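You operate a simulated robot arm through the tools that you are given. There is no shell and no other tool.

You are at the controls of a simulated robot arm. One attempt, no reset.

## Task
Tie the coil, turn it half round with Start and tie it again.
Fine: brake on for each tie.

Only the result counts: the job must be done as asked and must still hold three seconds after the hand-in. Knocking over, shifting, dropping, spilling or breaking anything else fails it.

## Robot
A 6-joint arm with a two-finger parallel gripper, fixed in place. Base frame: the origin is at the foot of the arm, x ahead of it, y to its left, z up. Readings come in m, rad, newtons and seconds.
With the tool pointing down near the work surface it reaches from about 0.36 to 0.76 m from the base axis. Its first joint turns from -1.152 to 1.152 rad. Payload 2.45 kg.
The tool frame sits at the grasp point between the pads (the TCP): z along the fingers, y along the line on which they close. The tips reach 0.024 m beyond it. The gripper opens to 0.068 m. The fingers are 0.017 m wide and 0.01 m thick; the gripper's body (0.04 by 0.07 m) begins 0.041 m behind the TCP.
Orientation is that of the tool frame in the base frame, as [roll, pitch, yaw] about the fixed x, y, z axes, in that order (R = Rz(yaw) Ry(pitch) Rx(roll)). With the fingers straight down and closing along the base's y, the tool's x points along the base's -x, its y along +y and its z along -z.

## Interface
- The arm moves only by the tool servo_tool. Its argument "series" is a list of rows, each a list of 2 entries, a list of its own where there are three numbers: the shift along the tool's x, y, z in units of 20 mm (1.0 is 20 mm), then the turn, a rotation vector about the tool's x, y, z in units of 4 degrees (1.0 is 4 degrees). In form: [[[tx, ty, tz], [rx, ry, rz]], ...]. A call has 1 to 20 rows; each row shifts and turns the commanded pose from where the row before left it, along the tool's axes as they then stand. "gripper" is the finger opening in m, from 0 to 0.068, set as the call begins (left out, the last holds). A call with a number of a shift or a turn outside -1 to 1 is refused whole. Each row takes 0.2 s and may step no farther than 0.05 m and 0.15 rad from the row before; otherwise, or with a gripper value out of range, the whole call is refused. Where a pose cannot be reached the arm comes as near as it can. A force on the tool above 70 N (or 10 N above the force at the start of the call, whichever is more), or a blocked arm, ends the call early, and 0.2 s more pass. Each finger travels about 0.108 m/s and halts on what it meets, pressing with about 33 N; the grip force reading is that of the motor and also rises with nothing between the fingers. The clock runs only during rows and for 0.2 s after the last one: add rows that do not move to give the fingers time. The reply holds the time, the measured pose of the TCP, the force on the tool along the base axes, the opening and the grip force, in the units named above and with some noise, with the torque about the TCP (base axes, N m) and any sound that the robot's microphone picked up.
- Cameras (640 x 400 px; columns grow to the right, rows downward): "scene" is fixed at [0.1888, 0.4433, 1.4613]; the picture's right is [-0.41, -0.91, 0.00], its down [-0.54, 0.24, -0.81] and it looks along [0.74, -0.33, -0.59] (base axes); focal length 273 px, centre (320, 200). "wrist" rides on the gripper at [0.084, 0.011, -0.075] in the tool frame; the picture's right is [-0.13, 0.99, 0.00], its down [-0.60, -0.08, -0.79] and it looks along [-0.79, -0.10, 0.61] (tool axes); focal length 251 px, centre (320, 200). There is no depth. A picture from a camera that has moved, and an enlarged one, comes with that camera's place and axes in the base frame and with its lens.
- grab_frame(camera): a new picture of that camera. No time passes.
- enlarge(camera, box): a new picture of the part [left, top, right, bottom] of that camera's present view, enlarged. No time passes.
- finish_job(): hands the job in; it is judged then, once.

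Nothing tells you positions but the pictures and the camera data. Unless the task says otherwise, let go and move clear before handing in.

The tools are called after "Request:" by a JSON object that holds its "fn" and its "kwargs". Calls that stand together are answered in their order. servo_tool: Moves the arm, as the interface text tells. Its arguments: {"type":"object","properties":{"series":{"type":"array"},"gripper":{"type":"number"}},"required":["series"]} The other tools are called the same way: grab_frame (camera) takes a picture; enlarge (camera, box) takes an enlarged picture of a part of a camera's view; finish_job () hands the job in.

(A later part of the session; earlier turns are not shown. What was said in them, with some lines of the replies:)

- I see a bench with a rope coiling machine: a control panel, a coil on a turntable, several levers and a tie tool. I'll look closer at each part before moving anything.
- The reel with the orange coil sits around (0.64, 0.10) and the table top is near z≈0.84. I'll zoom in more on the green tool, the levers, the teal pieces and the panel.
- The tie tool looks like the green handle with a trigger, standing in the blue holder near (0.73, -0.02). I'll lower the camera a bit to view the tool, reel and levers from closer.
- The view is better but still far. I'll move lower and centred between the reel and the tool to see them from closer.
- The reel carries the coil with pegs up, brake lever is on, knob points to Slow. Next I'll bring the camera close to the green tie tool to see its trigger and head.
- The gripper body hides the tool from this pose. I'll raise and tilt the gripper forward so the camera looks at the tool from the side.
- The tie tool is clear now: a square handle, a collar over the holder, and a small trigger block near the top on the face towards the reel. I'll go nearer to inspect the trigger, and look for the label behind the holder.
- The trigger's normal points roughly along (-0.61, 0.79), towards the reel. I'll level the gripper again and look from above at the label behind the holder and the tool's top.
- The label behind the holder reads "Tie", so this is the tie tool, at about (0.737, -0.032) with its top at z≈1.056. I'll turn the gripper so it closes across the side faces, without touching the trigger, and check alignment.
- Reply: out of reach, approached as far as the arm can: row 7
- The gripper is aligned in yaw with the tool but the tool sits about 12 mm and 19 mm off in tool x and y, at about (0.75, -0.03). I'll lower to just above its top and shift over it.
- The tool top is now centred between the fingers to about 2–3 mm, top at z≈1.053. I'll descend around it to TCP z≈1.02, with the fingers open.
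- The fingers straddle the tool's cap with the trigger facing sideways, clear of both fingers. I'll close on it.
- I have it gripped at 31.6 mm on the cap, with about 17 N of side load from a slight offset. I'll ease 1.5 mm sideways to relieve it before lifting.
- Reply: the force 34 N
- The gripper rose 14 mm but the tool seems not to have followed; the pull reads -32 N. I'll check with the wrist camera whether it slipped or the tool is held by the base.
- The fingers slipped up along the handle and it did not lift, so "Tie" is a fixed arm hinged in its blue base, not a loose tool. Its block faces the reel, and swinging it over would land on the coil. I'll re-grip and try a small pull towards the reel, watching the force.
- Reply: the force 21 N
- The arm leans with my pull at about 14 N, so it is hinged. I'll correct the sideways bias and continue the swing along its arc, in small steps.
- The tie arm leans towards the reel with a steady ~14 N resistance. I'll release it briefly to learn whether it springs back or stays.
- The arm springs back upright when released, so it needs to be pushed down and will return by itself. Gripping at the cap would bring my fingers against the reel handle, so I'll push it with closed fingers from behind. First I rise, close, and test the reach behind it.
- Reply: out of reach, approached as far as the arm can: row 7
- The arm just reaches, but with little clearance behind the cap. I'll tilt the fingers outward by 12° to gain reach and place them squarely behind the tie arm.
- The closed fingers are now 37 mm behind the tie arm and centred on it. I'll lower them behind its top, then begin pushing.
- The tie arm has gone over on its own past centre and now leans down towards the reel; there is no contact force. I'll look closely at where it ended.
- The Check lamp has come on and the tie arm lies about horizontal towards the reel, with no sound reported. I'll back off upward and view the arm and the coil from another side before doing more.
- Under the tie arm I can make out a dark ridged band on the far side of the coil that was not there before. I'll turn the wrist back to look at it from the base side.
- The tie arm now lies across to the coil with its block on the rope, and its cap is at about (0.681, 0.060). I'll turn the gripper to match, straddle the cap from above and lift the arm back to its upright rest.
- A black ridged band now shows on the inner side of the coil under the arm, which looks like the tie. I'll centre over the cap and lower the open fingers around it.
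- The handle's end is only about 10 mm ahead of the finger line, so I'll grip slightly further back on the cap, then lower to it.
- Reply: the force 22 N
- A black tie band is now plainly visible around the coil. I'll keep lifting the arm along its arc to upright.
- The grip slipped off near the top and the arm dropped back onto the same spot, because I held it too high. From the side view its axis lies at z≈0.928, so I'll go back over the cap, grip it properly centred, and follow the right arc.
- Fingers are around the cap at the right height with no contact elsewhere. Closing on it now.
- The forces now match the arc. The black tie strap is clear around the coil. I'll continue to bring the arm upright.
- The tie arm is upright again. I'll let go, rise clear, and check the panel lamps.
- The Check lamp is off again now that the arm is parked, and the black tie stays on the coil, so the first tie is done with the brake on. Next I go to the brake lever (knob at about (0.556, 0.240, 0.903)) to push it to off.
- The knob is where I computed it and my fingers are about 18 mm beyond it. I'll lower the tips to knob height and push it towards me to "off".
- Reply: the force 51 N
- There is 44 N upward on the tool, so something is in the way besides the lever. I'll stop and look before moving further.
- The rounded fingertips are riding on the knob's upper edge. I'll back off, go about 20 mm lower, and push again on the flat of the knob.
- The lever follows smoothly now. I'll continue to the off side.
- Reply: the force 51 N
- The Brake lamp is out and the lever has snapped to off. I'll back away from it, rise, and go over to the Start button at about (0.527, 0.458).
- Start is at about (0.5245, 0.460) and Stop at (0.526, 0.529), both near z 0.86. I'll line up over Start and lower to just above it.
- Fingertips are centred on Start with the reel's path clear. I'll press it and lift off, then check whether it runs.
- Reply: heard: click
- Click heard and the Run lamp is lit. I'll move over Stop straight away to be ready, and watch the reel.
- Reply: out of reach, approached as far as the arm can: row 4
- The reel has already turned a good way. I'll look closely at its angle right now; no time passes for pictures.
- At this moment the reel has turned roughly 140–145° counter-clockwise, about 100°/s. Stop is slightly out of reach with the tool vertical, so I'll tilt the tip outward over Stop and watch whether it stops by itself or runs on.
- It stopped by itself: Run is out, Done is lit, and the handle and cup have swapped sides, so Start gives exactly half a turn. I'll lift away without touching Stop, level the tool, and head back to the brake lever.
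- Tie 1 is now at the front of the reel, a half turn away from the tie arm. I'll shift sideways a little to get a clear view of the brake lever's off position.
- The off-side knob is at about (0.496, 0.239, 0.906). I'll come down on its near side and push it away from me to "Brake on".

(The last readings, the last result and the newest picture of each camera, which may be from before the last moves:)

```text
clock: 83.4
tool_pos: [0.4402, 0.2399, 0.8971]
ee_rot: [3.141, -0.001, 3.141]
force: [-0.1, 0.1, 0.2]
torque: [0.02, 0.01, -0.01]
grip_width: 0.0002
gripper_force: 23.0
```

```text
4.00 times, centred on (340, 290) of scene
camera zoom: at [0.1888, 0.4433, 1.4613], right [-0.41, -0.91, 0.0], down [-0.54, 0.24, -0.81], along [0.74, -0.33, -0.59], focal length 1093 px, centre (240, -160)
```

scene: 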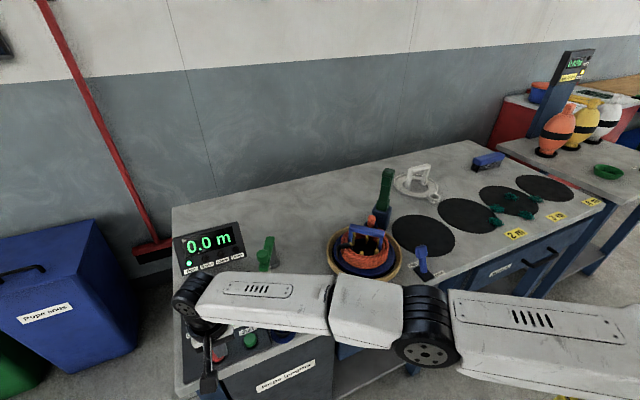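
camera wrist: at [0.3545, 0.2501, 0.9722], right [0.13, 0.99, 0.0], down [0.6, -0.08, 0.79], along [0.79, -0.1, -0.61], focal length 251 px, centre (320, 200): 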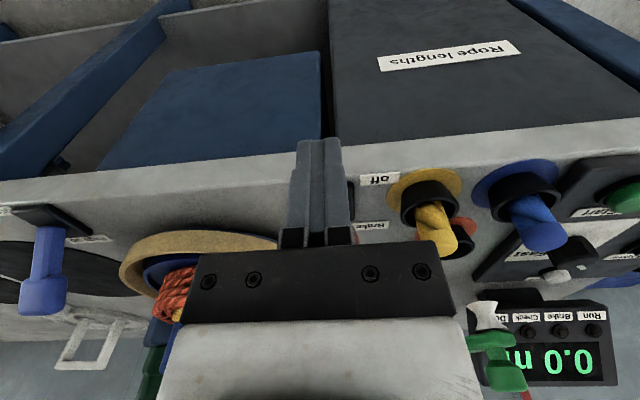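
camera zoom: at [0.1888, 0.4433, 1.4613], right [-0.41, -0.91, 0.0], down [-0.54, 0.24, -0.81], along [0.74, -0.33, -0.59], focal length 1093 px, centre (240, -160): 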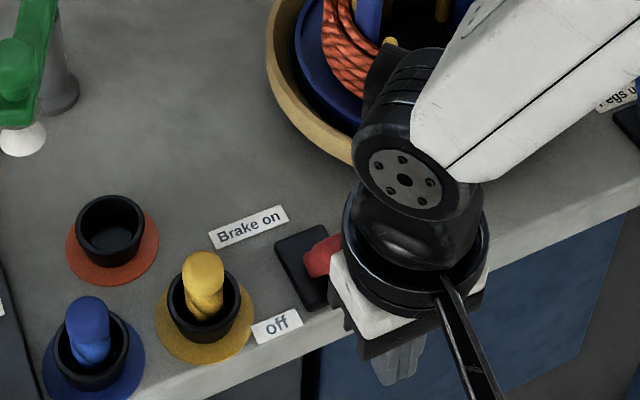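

Request:
{"fn": "servo_tool", "kwargs": {"series": [[[-0.7, 0, 0], [0, 0, 0]], [[-0.7, 0, 0], [0, 0, 0]], [[-0.7, 0, 0], [0, 0, 0]], [[-0.6, 0, 0], [0, 0, 0]]]}}

Request:
{"fn": "enlarge", "kwargs": {"camera": "scene", "box": [290, 240, 390, 340]}}

Request:
{"fn": "grab_frame", "kwargs": {"camera": "wrist"}}

```text
clock: 84.4
tool_pos: [0.4945, 0.2394, 0.8961]
ee_rot: [3.141, 0.001, -3.14]
force: [-1.6, -0.3, 1.1]
torque: [0.0, -0.03, 0.0]
grip_width: 0.0
gripper_force: 23.6
```

```text
4.00 times, centred on (340, 290) of scene
camera zoom: at [0.1887, 0.4433, 1.4613], right [-0.41, -0.91, 0.0], down [-0.54, 0.24, -0.81], along [0.74, -0.33, -0.59], focal length 1093 px, centre (240, -160)
```

zoom: 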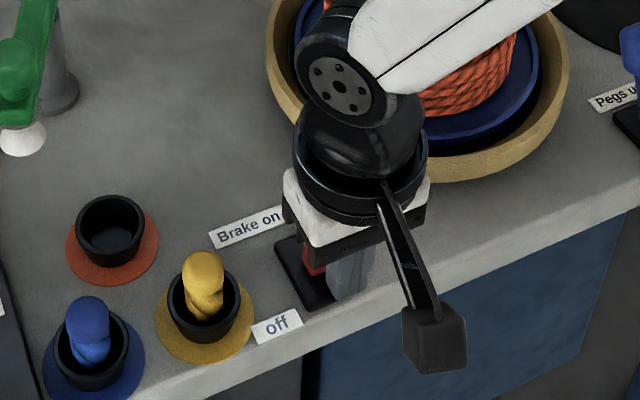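

```text
taken
camera wrist: at [0.4089, 0.2496, 0.9721], right [0.13, 0.99, 0.0], down [0.6, -0.08, 0.79], along [0.79, -0.1, -0.61], focal length 251 px, centre (320, 200)
```

wrist: 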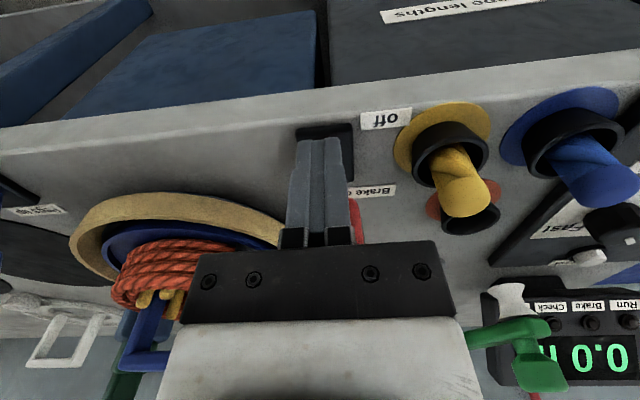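

Request:
{"fn": "servo_tool", "kwargs": {"series": [[[-0.6, 0, 0], [0, 0, 0]], [[-0.6, 0, 0], [0, 0, 0]], [[-0.5, 0, 0], [0, 0, 0]]]}}

Request:
{"fn": "enlarge", "kwargs": {"camera": "scene", "box": [290, 240, 390, 340]}}

Request:
{"fn": "enlarge", "kwargs": {"camera": "scene", "box": [170, 210, 270, 280]}}

```text
clock: 85.2
tool_pos: [0.5274, 0.2389, 0.8967]
ee_rot: [-3.14, -0.003, 3.141]
force: [-12.5, 1.9, 10.0]
torque: [0.12, 0.25, -0.03]
grip_width: 0.0
gripper_force: 23.5
```

```text
4.00 times, centred on (340, 290) of scene
camera zoom: at [0.1882, 0.4433, 1.4614], right [-0.41, -0.91, 0.0], down [-0.54, 0.24, -0.81], along [0.74, -0.33, -0.59], focal length 1093 px, centre (240, -160)
```

zoom: 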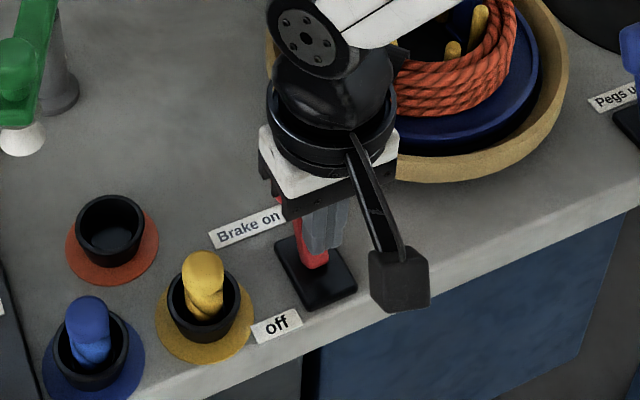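

```text
5.71 times, centred on (220, 245) of scene
camera zoom: at [0.1882, 0.4433, 1.4614], right [-0.41, -0.91, 0.0], down [-0.54, 0.24, -0.81], along [0.74, -0.33, -0.59], focal length 1561 px, centre (891, -57)
```

zoom: 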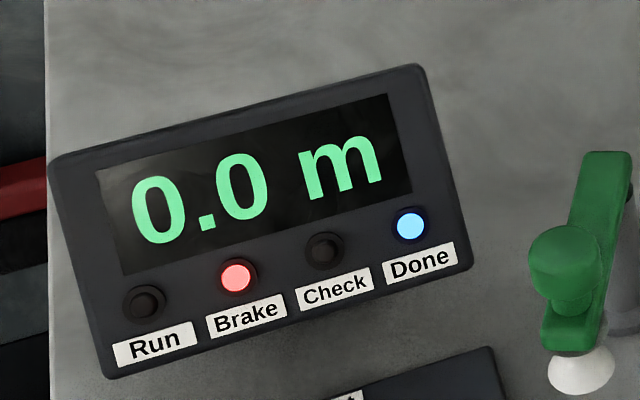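

Brake lamp is lit again. I'll back off the lever, rise, and travel round to the tie arm for the second tie.

Request:
{"fn": "servo_tool", "kwargs": {"series": [[[0.8, 0, 0], [0, 0, 0]], [[0.8, 0, 0], [0, 0, 0]], [[0, 0, -1], [0, 0, 0]], [[0, 0, -1], [0, 0, 0]], [[0, 0, -1], [0, 0, 0]], [[0, 0, -1], [0, 0, 0]], [[0, 0, -1], [0, 0, 0]], [[0, 0, -1], [0, 0, 0]], [[0, 0, -1], [0, 0, 0]], [[0, 0, -1], [0, 0, 0]], [[0, 0, -1], [0, 0, 0]], [[0, 0, -1], [0, 0, 0]]]}}

Request:
{"fn": "servo_tool", "kwargs": {"series": [[[-0.42, -1, 0], [0, 0, 0]], [[-0.42, -1, 0], [0, 0, 0]], [[-0.42, -1, 0], [0, 0, 0]], [[-0.42, -1, 0], [0, 0, 0]], [[-0.42, -1, 0], [0, 0, 0]], [[-0.42, -1, 0], [0, 0, 0]], [[-0.42, -1, 0], [0, 0, 0]], [[-0.42, -1, 0], [0, 0, 0]], [[-0.42, -1, 0], [0, 0, 0]], [[-0.42, -1, 0], [0, 0, 0]], [[-0.42, -1, 0], [0, 0, 0]], [[-0.42, -1, 0], [0, 0, 0]], [[-0.42, -1, 0], [0, 0, 0]], [[-0.42, -1, 0], [0, 0, 0]], [[-0.42, -1, 0], [0, 0, 0]], [[-0.42, -1, 0], [0, 0, 0]], [[-0.42, -1, 0], [0, 0, 0]], [[-0.42, -1, 0], [0, 0, 0]]]}}

Request:
{"fn": "grab_frame", "kwargs": {"camera": "scene"}}

Request:
{"fn": "enlarge", "kwargs": {"camera": "scene", "box": [290, 190, 430, 330]}}

Request:
{"fn": "enlarge", "kwargs": {"camera": "scene", "box": [170, 210, 270, 280]}}

```text
clock: 87.8
tool_pos: [0.4963, 0.2381, 1.0964]
ee_rot: [-3.141, 0.0, 3.142]
force: [0.3, -0.4, 0.7]
torque: [-0.03, -0.01, -0.01]
grip_width: 0.0
gripper_force: 24.1
```

```text
clock: 91.6
tool_pos: [0.6479, -0.1205, 1.0993]
ee_rot: [3.141, 0.0, 3.14]
force: [-0.5, 0.1, -0.8]
torque: [0.02, -0.01, -0.02]
grip_width: 0.0
gripper_force: 24.0
```

```text
taken
```

scene: 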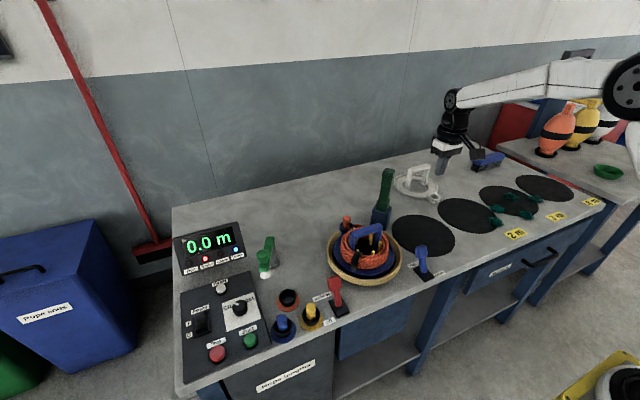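

```text
2.86 times, centred on (360, 260) of scene
camera zoom: at [0.1888, 0.4433, 1.4613], right [-0.41, -0.91, 0.0], down [-0.54, 0.24, -0.81], along [0.74, -0.33, -0.59], focal length 781 px, centre (206, 29)
```

zoom: 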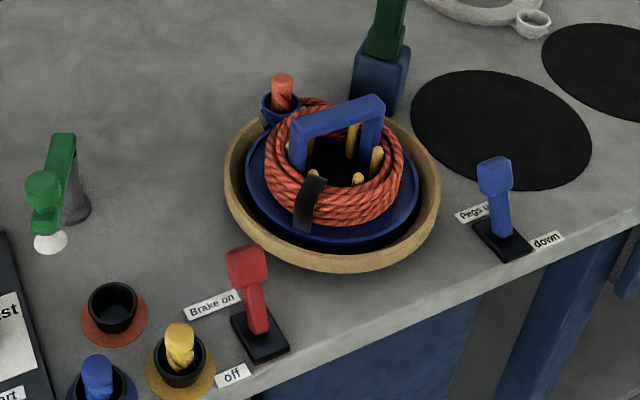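

```text
5.71 times, centred on (220, 245) of scene
camera zoom: at [0.1888, 0.4433, 1.4613], right [-0.41, -0.91, 0.0], down [-0.54, 0.24, -0.81], along [0.74, -0.33, -0.59], focal length 1561 px, centre (891, -57)
```

zoom: 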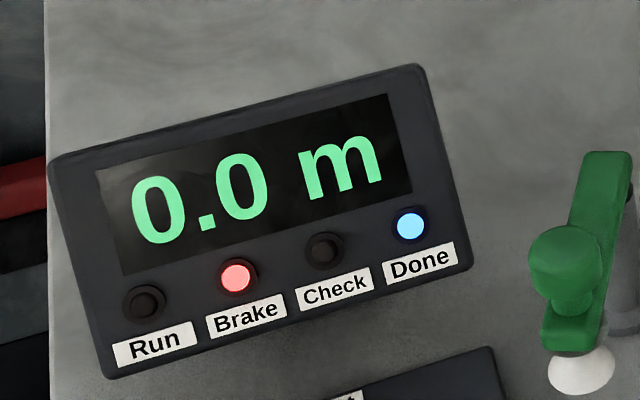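

Everything is set: brake on, reel half turned, tie arm parked. For the second tie I'll grip the arm's cap and swing it down and back up along its known arc, so I turn the wrist and move above it.

Request:
{"fn": "servo_tool", "kwargs": {"series": [[[0, 0, 0], [0, 0, 1]], [[0, 0, 0], [0, 0, 1]], [[0, 0, 0], [0, 0, 1]], [[0, 0, 0], [0, 0, 1]], [[0, 0, 0], [0, 0, 1]], [[0, 0, 0], [0, 0, 1]], [[0, 0, 0], [0, 0, 1]], [[0, 0, 0], [0, 0, 1]], [[0, 0, 0], [0, 0, 1]], [[0, 0, 0], [0, 0, 1]], [[0, 0, 0], [0, 0, 1]], [[0, 0, 0], [0, 0, 1]], [[0, 0, 0], [0, 0, 1]], [[0, 0, 0], [0, 0, 0.125]]], "gripper": 0.06}}

Request:
{"fn": "servo_tool", "kwargs": {"series": [[[0.053, 0.973, 0], [0, 0, 0]], [[0.053, 0.973, 0], [0, 0, 0]], [[0.053, 0.973, 0], [0, 0, 0]], [[0.053, 0.973, 0], [0, 0, 0]], [[0.053, 0.973, 0], [0, 0, 0]], [[0.053, 0.973, 0], [0, 0, 0]], [[0.053, 0.973, 0], [0, 0, 0]]]}}

Request:
{"fn": "grab_frame", "kwargs": {"camera": "wrist"}}

```text
clock: 94.6
tool_pos: [0.6486, -0.1212, 1.0964]
ee_rot: [3.141, -0.001, 2.223]
force: [0.3, -0.6, 0.8]
torque: [-0.02, -0.03, 0.02]
grip_width: 0.0603
gripper_force: 0.1
```

```text
clock: 96.2
tool_pos: [0.7529, -0.031, 1.097]
ee_rot: [-3.141, 0.0, 2.226]
force: [-0.4, -0.2, -0.8]
torque: [-0.03, -0.02, 0.04]
grip_width: 0.06
gripper_force: 0.1
```

```text
taken
camera wrist: at [0.7079, 0.0406, 1.1718], right [0.87, 0.5, 0.0], down [0.31, -0.53, 0.79], along [0.4, -0.69, -0.61], focal length 251 px, centre (320, 200)
```

wrist: 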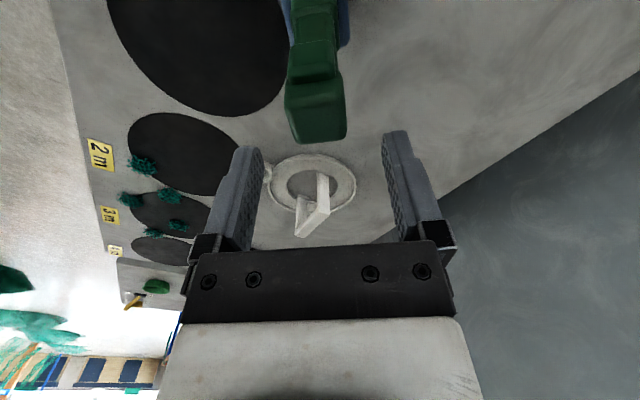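

Request:
{"fn": "servo_tool", "kwargs": {"series": [[[0, -0.05, 0.85], [0, 0, 0]], [[0, 0, 0.85], [0, 0, 0]], [[0, 0, 0.85], [0, 0, 0]]]}}

Request:
{"fn": "servo_tool", "kwargs": {"series": [[[0, 0, 0], [0, 0, 0]], [[0, 0, 0], [0, 0, 0]], [[0, 0, 0], [0, 0, 0]]], "gripper": 0.0}}

Request:
{"fn": "enlarge", "kwargs": {"camera": "scene", "box": [170, 210, 270, 280]}}

```text
clock: 97.0
tool_pos: [0.7515, -0.0335, 1.0484]
ee_rot: [-3.14, -0.001, 2.226]
force: [0.6, 0.3, 0.8]
torque: [-0.01, -0.01, 0.0]
grip_width: 0.0596
gripper_force: 0.0
```

```text
clock: 97.8
tool_pos: [0.7495, -0.032, 1.0486]
ee_rot: [3.14, -0.001, 2.225]
force: [7.1, 2.2, -2.2]
torque: [-0.07, -0.34, -0.01]
grip_width: 0.0315
gripper_force: 44.7
```

```text
5.71 times, centred on (220, 245) of scene
camera zoom: at [0.189, 0.4434, 1.4612], right [-0.41, -0.91, 0.0], down [-0.54, 0.24, -0.81], along [0.74, -0.33, -0.59], focal length 1561 px, centre (891, -57)
```

zoom: 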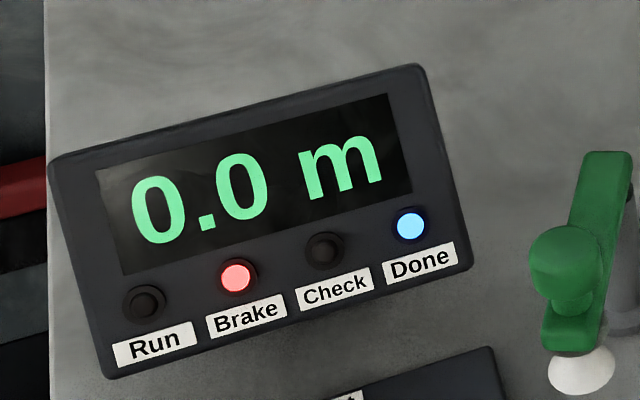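

I have the cap gripped at 31.5 mm with the brake lamp on. Now I'll swing the arm down along its arc, pausing at two thirds to check.

Request:
{"fn": "servo_tool", "kwargs": {"series": [[[0.72, 0, 0.045], [0, 0, 0]], [[0.71, 0, 0.145], [0, 0, 0]], [[0.685, -0.01, 0.23], [0, 0, 0]], [[0.65, -0.01, 0.32], [0, 0, 0]], [[0.6, -0.01, 0.4], [0, 0, 0]], [[0.54, -0.01, 0.48], [0, 0, 0]], [[0.48, -0.01, 0.54], [0, 0, 0]], [[0.4, -0.01, 0.605], [0, 0, 0]]]}}

Request:
{"fn": "grab_frame", "kwargs": {"camera": "wrist"}}

Request:
{"fn": "enlarge", "kwargs": {"camera": "scene", "box": [340, 170, 420, 270]}}

```text
clock: 99.6
tool_pos: [0.6901, 0.0438, 0.992]
ee_rot: [3.141, 0.0, 2.226]
force: [-6.4, -6.4, 13.3]
torque: [-1.0, -0.83, 0.07]
grip_width: 0.0315
gripper_force: 44.8
```

```text
taken
camera wrist: at [0.6456, 0.1162, 1.0663], right [0.86, 0.5, 0.0], down [0.31, -0.53, 0.79], along [0.4, -0.69, -0.61], focal length 251 px, centre (320, 200)
```

wrist: 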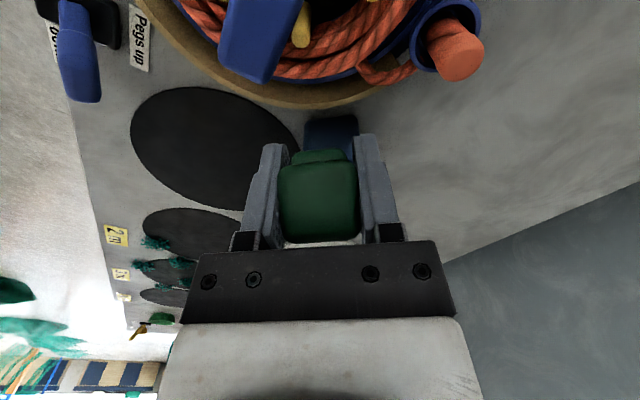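

```text
4.00 times, centred on (380, 220) of scene
camera zoom: at [0.1883, 0.4432, 1.4614], right [-0.41, -0.91, 0.0], down [-0.54, 0.24, -0.81], along [0.74, -0.33, -0.59], focal length 1093 px, centre (80, 120)
```

zoom: 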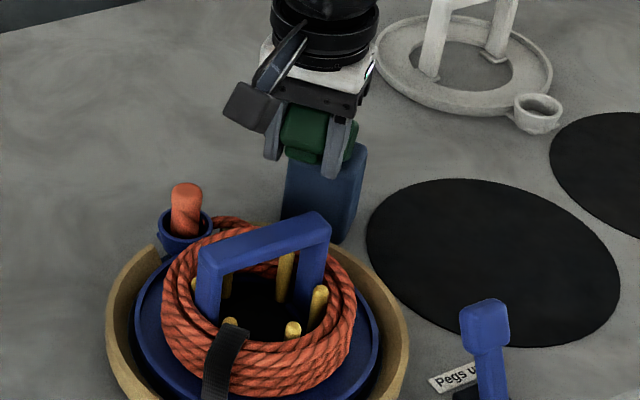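

The swing is on track and clear of the handle and cup. I'll finish the stroke down onto the coil.

Request:
{"fn": "servo_tool", "kwargs": {"series": [[[0.32, -0.01, 0.645], [0, 0, 0]], [[0.23, -0.01, 0.685], [0, 0, 0]], [[0.145, -0.01, 0.71], [0, 0, 0]], [[0.055, 0, 0.72], [0, 0, 0]], [[0, 0, 0], [0, 0, 0]]]}}

Request:
{"fn": "grab_frame", "kwargs": {"camera": "wrist"}}

Request:
{"fn": "enlarge", "kwargs": {"camera": "scene", "box": [340, 180, 420, 270]}}

Request:
{"fn": "enlarge", "kwargs": {"camera": "scene", "box": [170, 210, 270, 280]}}

```text
clock: 100.8
tool_pos: [0.6798, 0.0572, 0.9364]
ee_rot: [3.139, 0.001, 2.227]
force: [1.1, 15.0, 10.2]
torque: [-0.98, -0.81, 0.38]
grip_width: 0.0316
gripper_force: 45.2
```

```text
taken
camera wrist: at [0.6355, 0.1285, 1.0106], right [0.86, 0.5, 0.0], down [0.3, -0.53, 0.79], along [0.4, -0.69, -0.61], focal length 251 px, centre (320, 200)
```

wrist: 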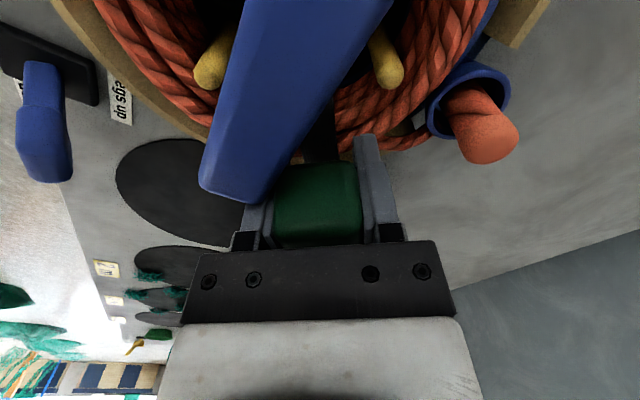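

```text
4.44 times, centred on (380, 225) of scene
camera zoom: at [0.1885, 0.4438, 1.4612], right [-0.41, -0.91, 0.0], down [-0.54, 0.24, -0.81], along [0.74, -0.33, -0.59], focal length 1214 px, centre (53, 89)
```

zoom: 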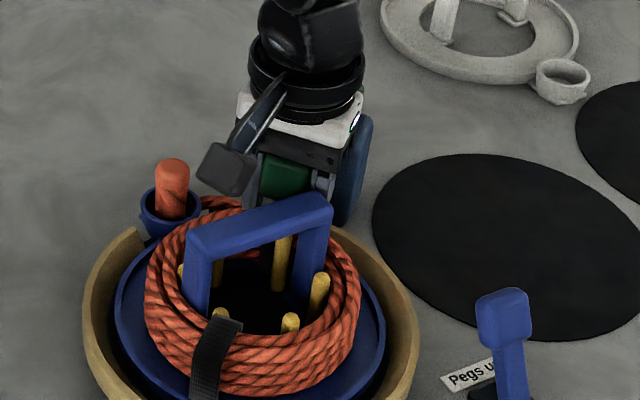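

```text
5.71 times, centred on (220, 245) of scene
camera zoom: at [0.1885, 0.4438, 1.4612], right [-0.41, -0.91, 0.0], down [-0.54, 0.24, -0.81], along [0.74, -0.33, -0.59], focal length 1561 px, centre (891, -57)
```

zoom: 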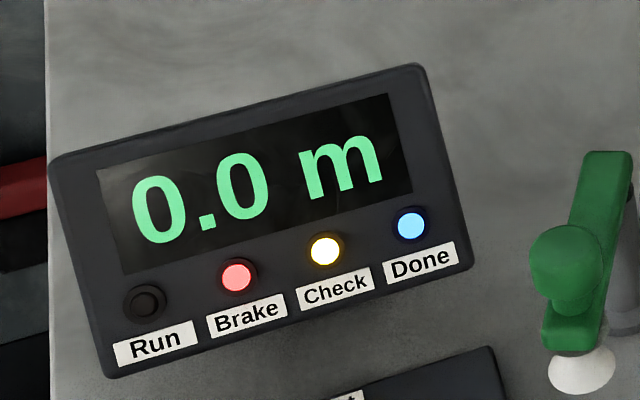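

Request:
{"fn": "enlarge", "kwargs": {"camera": "wrist", "box": [260, 90, 400, 200]}}

Request:
{"fn": "enlarge", "kwargs": {"camera": "scene", "box": [350, 205, 400, 255]}}

```text
3.64 times, centred on (330, 145) of wrist
camera zoom: at [0.6355, 0.1285, 1.0106], right [0.86, 0.5, 0.0], down [0.3, -0.53, 0.79], along [0.4, -0.69, -0.61], focal length 914 px, centre (284, 400)
```

zoom: 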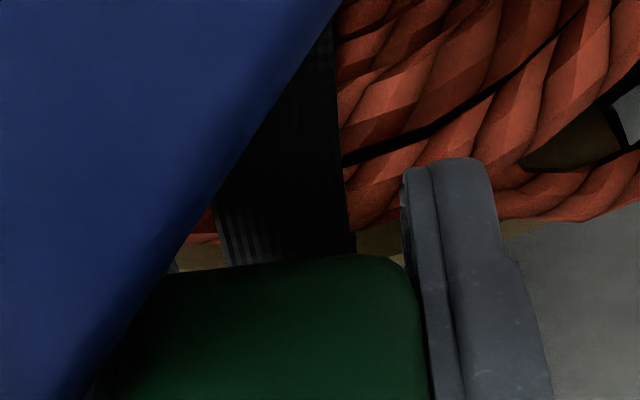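

```text
8.00 times, centred on (375, 230) of scene
camera zoom: at [0.1885, 0.4438, 1.4612], right [-0.41, -0.91, 0.0], down [-0.54, 0.24, -0.81], along [0.74, -0.33, -0.59], focal length 2186 px, centre (-120, -40)
```

zoom: 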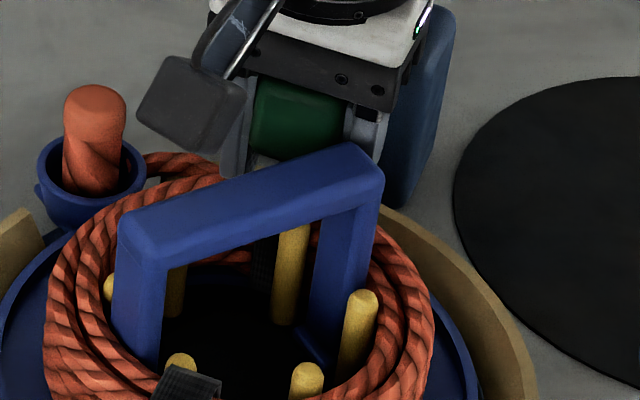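

The second black strap is on the coil, opposite the first, with Brake lit. Now I'll bring the tie arm back up along the same arc.

Request:
{"fn": "servo_tool", "kwargs": {"series": [[[-0.055, 0, -0.72], [0, 0, 0]], [[-0.145, 0.01, -0.71], [0, 0, 0]], [[-0.23, 0.01, -0.685], [0, 0, 0]], [[-0.32, 0.01, -0.645], [0, 0, 0]], [[-0.4, 0.01, -0.605], [0, 0, 0]], [[-0.48, 0.01, -0.54], [0, 0, 0]], [[-0.54, 0.01, -0.48], [0, 0, 0]]]}}

Request:
{"fn": "enlarge", "kwargs": {"camera": "scene", "box": [340, 160, 420, 260]}}

Request:
{"fn": "grab_frame", "kwargs": {"camera": "wrist"}}

```text
clock: 102.4
tool_pos: [0.7077, 0.0225, 1.0232]
ee_rot: [-3.14, -0.002, 2.225]
force: [6.8, 11.9, -14.8]
torque: [1.09, 0.73, 0.22]
grip_width: 0.0318
gripper_force: 44.7
```

```text
4.00 times, centred on (380, 210) of scene
camera zoom: at [0.1893, 0.4437, 1.4611], right [-0.41, -0.91, 0.0], down [-0.54, 0.24, -0.81], along [0.74, -0.33, -0.59], focal length 1093 px, centre (80, 160)
```

zoom: 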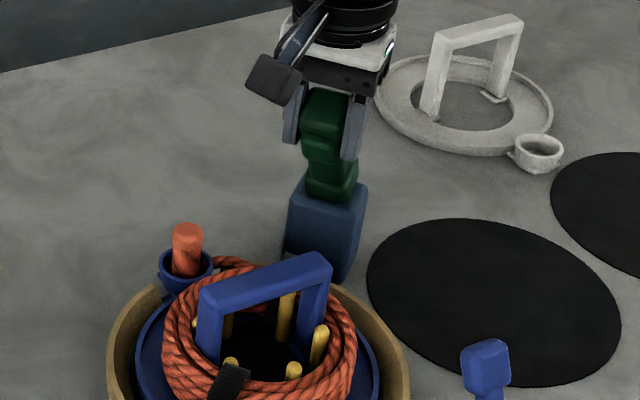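

```text
taken
camera wrist: at [0.664, 0.0937, 1.0982], right [0.87, 0.5, 0.0], down [0.31, -0.53, 0.79], along [0.39, -0.69, -0.61], focal length 251 px, centre (320, 200)
```

wrist: 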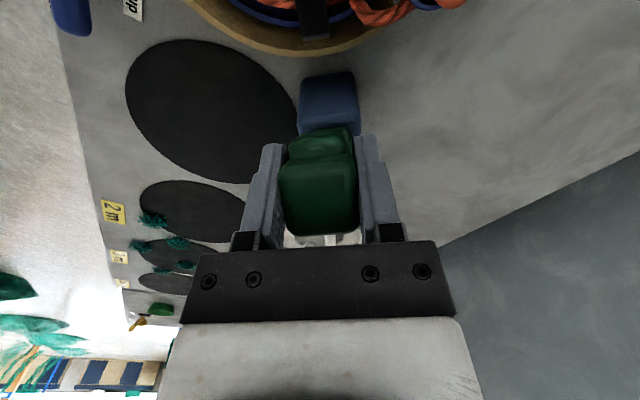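

Request:
{"fn": "servo_tool", "kwargs": {"series": [[[-0.6, 0.01, -0.4], [0, 0, 0]], [[-0.65, 0.01, -0.32], [0, 0, 0]], [[-0.685, 0.01, -0.23], [0, 0, 0]], [[-0.71, 0, -0.145], [0, 0, 0]], [[-0.66, 0, -0.045], [0, 0, 0]], [[0, 0, 0], [0, 0, 0]]]}}

Request:
{"fn": "enlarge", "kwargs": {"camera": "scene", "box": [340, 160, 420, 260]}}

Request:
{"fn": "grab_frame", "kwargs": {"camera": "wrist"}}

```text
clock: 103.8
tool_pos: [0.7478, -0.0298, 1.0473]
ee_rot: [3.14, -0.004, 2.226]
force: [-1.4, 15.0, -8.0]
torque: [1.08, 0.86, 0.02]
grip_width: 0.0314
gripper_force: 45.2
```

```text
4.00 times, centred on (380, 210) of scene
camera zoom: at [0.1889, 0.4437, 1.4612], right [-0.41, -0.91, 0.0], down [-0.54, 0.24, -0.81], along [0.74, -0.33, -0.59], focal length 1093 px, centre (80, 160)
```

zoom: 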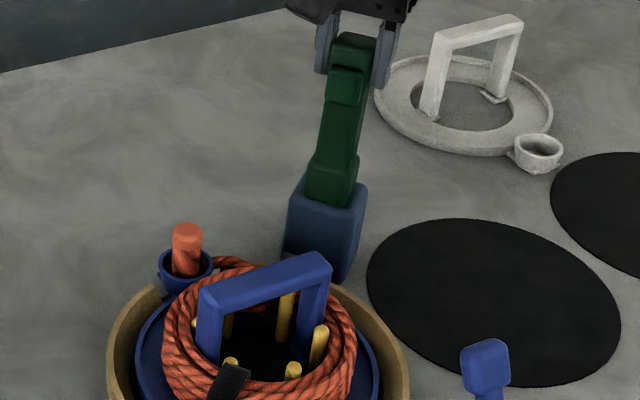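

```text
taken
camera wrist: at [0.7051, 0.0418, 1.1218], right [0.86, 0.5, 0.0], down [0.31, -0.53, 0.79], along [0.4, -0.69, -0.61], focal length 251 px, centre (320, 200)
```

wrist: 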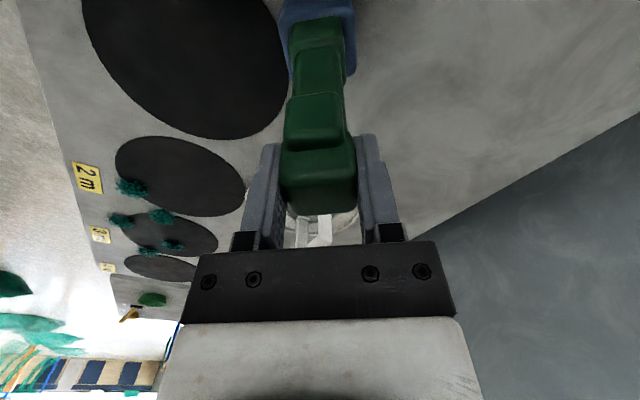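

The arm is nearly upright with a slight residual load. I'll nudge it the last few millimetres, release, and rise.

Request:
{"fn": "servo_tool", "kwargs": {"series": [[[-0.12, 0, 0], [0, 0, 0]], [[-0.1, 0, 0], [0, 0, 0]], [[0, 0, 0], [0, 0, 0]]]}}

Request:
{"fn": "servo_tool", "kwargs": {"series": [[[0, 0, 0], [0, 0, 0]], [[0, 0, 0], [0, 0, 0]], [[0, 0, -1], [0, 0, 0]], [[0, 0, -1], [0, 0, 0]], [[0, 0, -0.5], [0, 0, 0]]], "gripper": 0.06}}

Request:
{"fn": "enlarge", "kwargs": {"camera": "scene", "box": [310, 150, 430, 290]}}

Request:
{"fn": "enlarge", "kwargs": {"camera": "scene", "box": [170, 210, 270, 280]}}

```text
clock: 104.6
tool_pos: [0.7509, -0.0318, 1.0467]
ee_rot: [-3.14, -0.004, 2.227]
force: [-22.5, 20.6, -2.2]
torque: [0.7, 0.57, -0.03]
grip_width: 0.0314
gripper_force: 45.2
```

```text
clock: 105.8
tool_pos: [0.7538, -0.0347, 1.0975]
ee_rot: [3.141, -0.001, 2.226]
force: [0.3, -0.2, 0.3]
torque: [0.0, 0.03, -0.01]
grip_width: 0.0603
gripper_force: 0.2
```

```text
2.86 times, centred on (370, 220) of scene
camera zoom: at [0.1888, 0.4433, 1.4613], right [-0.41, -0.91, 0.0], down [-0.54, 0.24, -0.81], along [0.74, -0.33, -0.59], focal length 781 px, centre (177, 143)
```

zoom: 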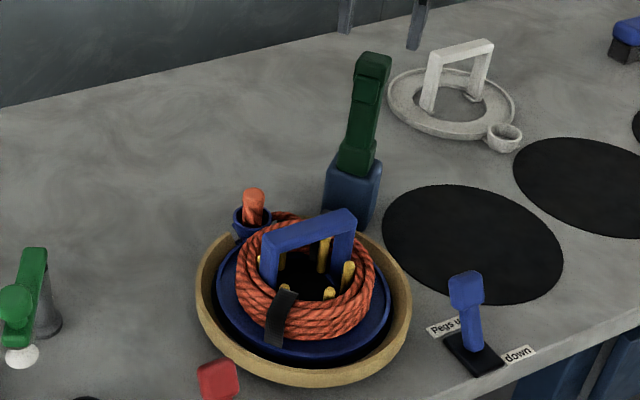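

```text
5.71 times, centred on (220, 245) of scene
camera zoom: at [0.1888, 0.4433, 1.4613], right [-0.41, -0.91, 0.0], down [-0.54, 0.24, -0.81], along [0.74, -0.33, -0.59], focal length 1561 px, centre (891, -57)
```

zoom: 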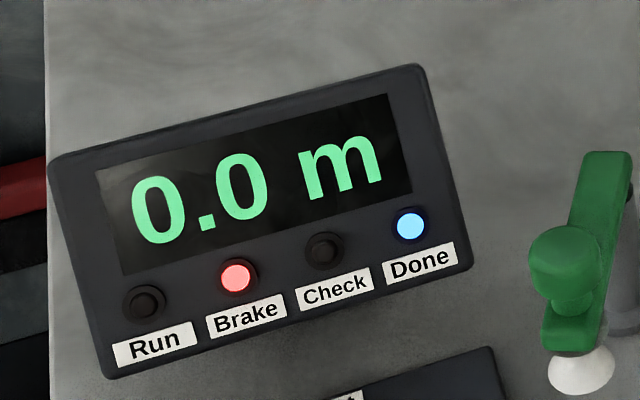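

The tie arm is parked, Check is out and Brake stays on. I'll move the arm clear to its starting area and verify both ties from above.

Request:
{"fn": "servo_tool", "kwargs": {"series": [[[0, 0, 0], [0, 0, -1]], [[0, 0, 0], [0, 0, -1]], [[0, 0, 0], [0, 0, -1]], [[0, 0, 0], [0, 0, -1]], [[0, 0, 0], [0, 0, -1]], [[0, 0, 0], [0, 0, -1]], [[0, 0, 0], [0, 0, -1]], [[0, 0, 0], [0, 0, -1]], [[0, 0, 0], [0, 0, -1]], [[0, 0, 0], [0, 0, -1]], [[0, 0, 0], [0, 0, -1]], [[0, 0, 0], [0, 0, -1]], [[0, 0, 0], [0, 0, -1]], [[0, 0, 0], [0, 0, -0.125]]]}}

Request:
{"fn": "servo_tool", "kwargs": {"series": [[[1, 0.36, -0.2], [0, 0, 0]], [[1, 0.36, -0.2], [0, 0, 0]], [[1, 0.36, -0.6], [0, 0, 0]], [[1, 0.36, -0.6], [0, 0, 0]], [[1, 0.36, -0.6], [0, 0, 0]], [[1, 0.36, -0.6], [0, 0, 0]], [[1, 0.36, -0.6], [0, 0, 0]], [[1, 0.36, -0.6], [0, 0, 0]], [[1, 0.36, -0.6], [0, 0, 0]], [[1, 0.36, -0.6], [0, 0, 0]], [[1, 0.36, -0.6], [0, 0, 0]], [[1, 0.36, -0.6], [0, 0, 0]], [[1, 0.36, -0.6], [0, 0, 0]], [[1, 0.36, -0.6], [0, 0, 0]]]}}

Request:
{"fn": "grab_frame", "kwargs": {"camera": "wrist"}}

Request:
{"fn": "enlarge", "kwargs": {"camera": "wrist", "box": [270, 0, 430, 140]}}

Request:
{"fn": "grab_frame", "kwargs": {"camera": "scene"}}

```text
clock: 108.8
tool_pos: [0.7514, -0.0342, 1.0975]
ee_rot: [-3.14, 0.0, -3.141]
force: [0.5, 0.3, 0.0]
torque: [0.0, 0.0, -0.01]
grip_width: 0.0602
gripper_force: 0.0
```

```text
clock: 111.8
tool_pos: [0.4717, 0.0647, 1.2492]
ee_rot: [3.141, -0.001, -3.142]
force: [-0.2, 0.5, -0.1]
torque: [-0.02, 0.03, -0.03]
grip_width: 0.0598
gripper_force: 0.1
```

```text
taken
camera wrist: at [0.3862, 0.0755, 1.3244], right [0.13, 0.99, 0.0], down [0.6, -0.08, 0.79], along [0.79, -0.1, -0.61], focal length 251 px, centre (320, 200)
```

wrist: 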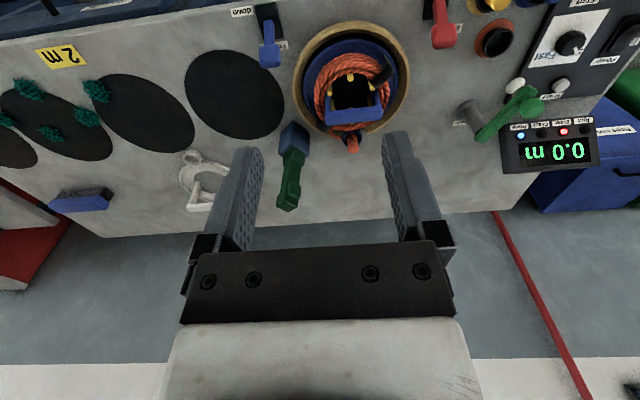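

```text
2.86 times, centred on (350, 70) of wrist
camera zoom: at [0.3862, 0.0755, 1.3244], right [0.13, 0.99, 0.0], down [0.6, -0.08, 0.79], along [0.79, -0.1, -0.61], focal length 718 px, centre (234, 571)
```

zoom: 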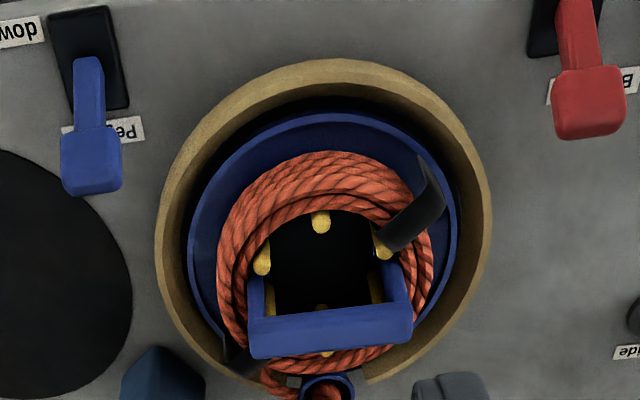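

```text
taken
```

scene: 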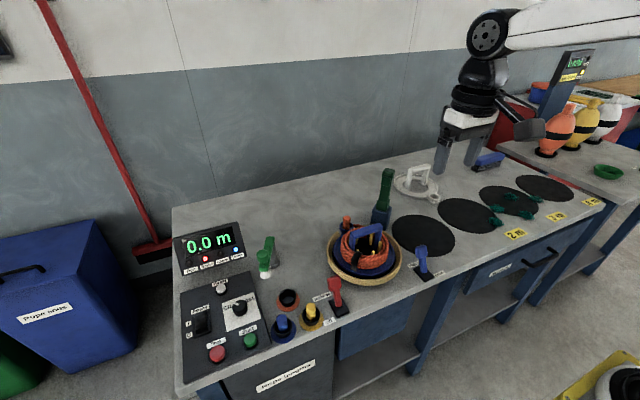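

Tie 1 is at one side of the coil and a second dark strap shows at the opposite side by the handle. I'll zoom once more to be sure of the second.

Request:
{"fn": "enlarge", "kwargs": {"camera": "wrist", "box": [300, 80, 400, 160]}}

Request:
{"fn": "enlarge", "kwargs": {"camera": "scene", "box": [355, 210, 395, 250]}}

Request:
{"fn": "enlarge", "kwargs": {"camera": "scene", "box": [170, 210, 270, 280]}}

```text
5.00 times, centred on (350, 120) of wrist
camera zoom: at [0.3862, 0.0755, 1.3244], right [0.13, 0.99, 0.0], down [0.6, -0.08, 0.79], along [0.79, -0.1, -0.61], focal length 1257 px, centre (170, 600)
```

zoom: 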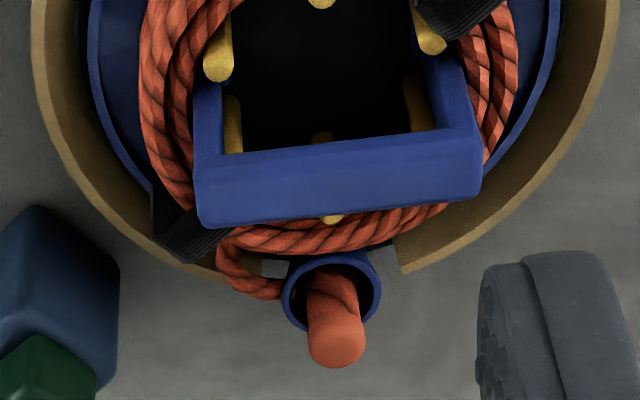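

```text
10.00 times, centred on (375, 230) of scene
camera zoom: at [0.1888, 0.4433, 1.4613], right [-0.41, -0.91, 0.0], down [-0.54, 0.24, -0.81], along [0.74, -0.33, -0.59], focal length 2732 px, centre (-230, -100)
```

zoom: 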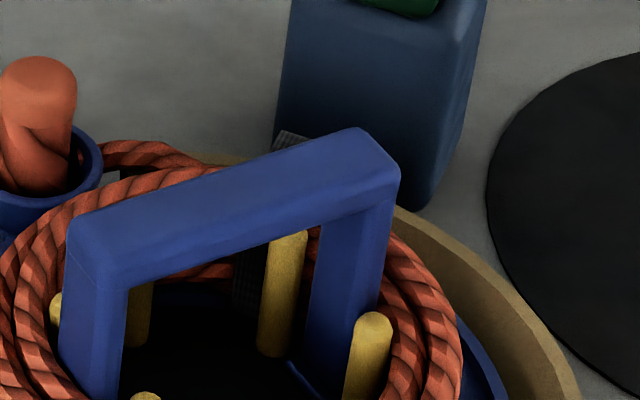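

```text
5.71 times, centred on (220, 245) of scene
camera zoom: at [0.1888, 0.4433, 1.4613], right [-0.41, -0.91, 0.0], down [-0.54, 0.24, -0.81], along [0.74, -0.33, -0.59], focal length 1561 px, centre (891, -57)
```

zoom: 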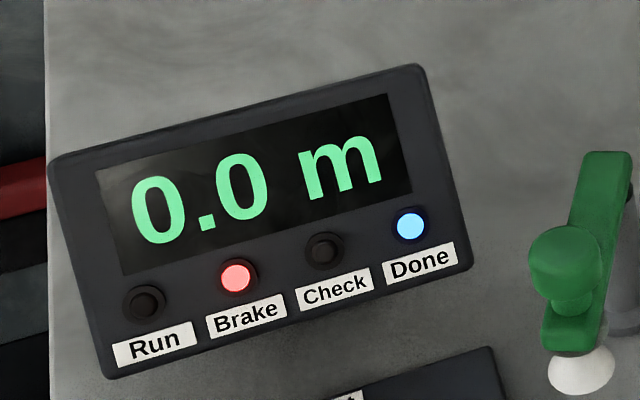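

Both ties are visible on the coil, half a turn apart. The brake was on for each, the tie arm is parked, Check is out, and the gripper is empty and clear. Handing in now.

Request:
{"fn": "finish_job", "kwargs": {}}

```text
The job is handed in.
```

The coil now has two ties, half a turn apart, and the job is handed in. The Brake lamp was lit for each tie.

- **First tie:** I pushed the tie arm over from behind and it dropped onto the coil, leaving a black strap. My grip slipped while I was lifting it back, so it dropped once more onto the same spot before I got it upright. I could still see only one strap there afterwards.
- **Half turn:** I set the brake to off and pressed Start once. The reel turned half round and stopped by itself, so I did not need Stop.
- **Second tie:** With the brake back on, I swung the tie arm down and up again. The second strap sits opposite the first.

At hand-in the tie arm was parked, Brake and Done were lit, and Run and Check were out. The gripper was empty and clear, and I saw nothing else on the bench knocked or moved.
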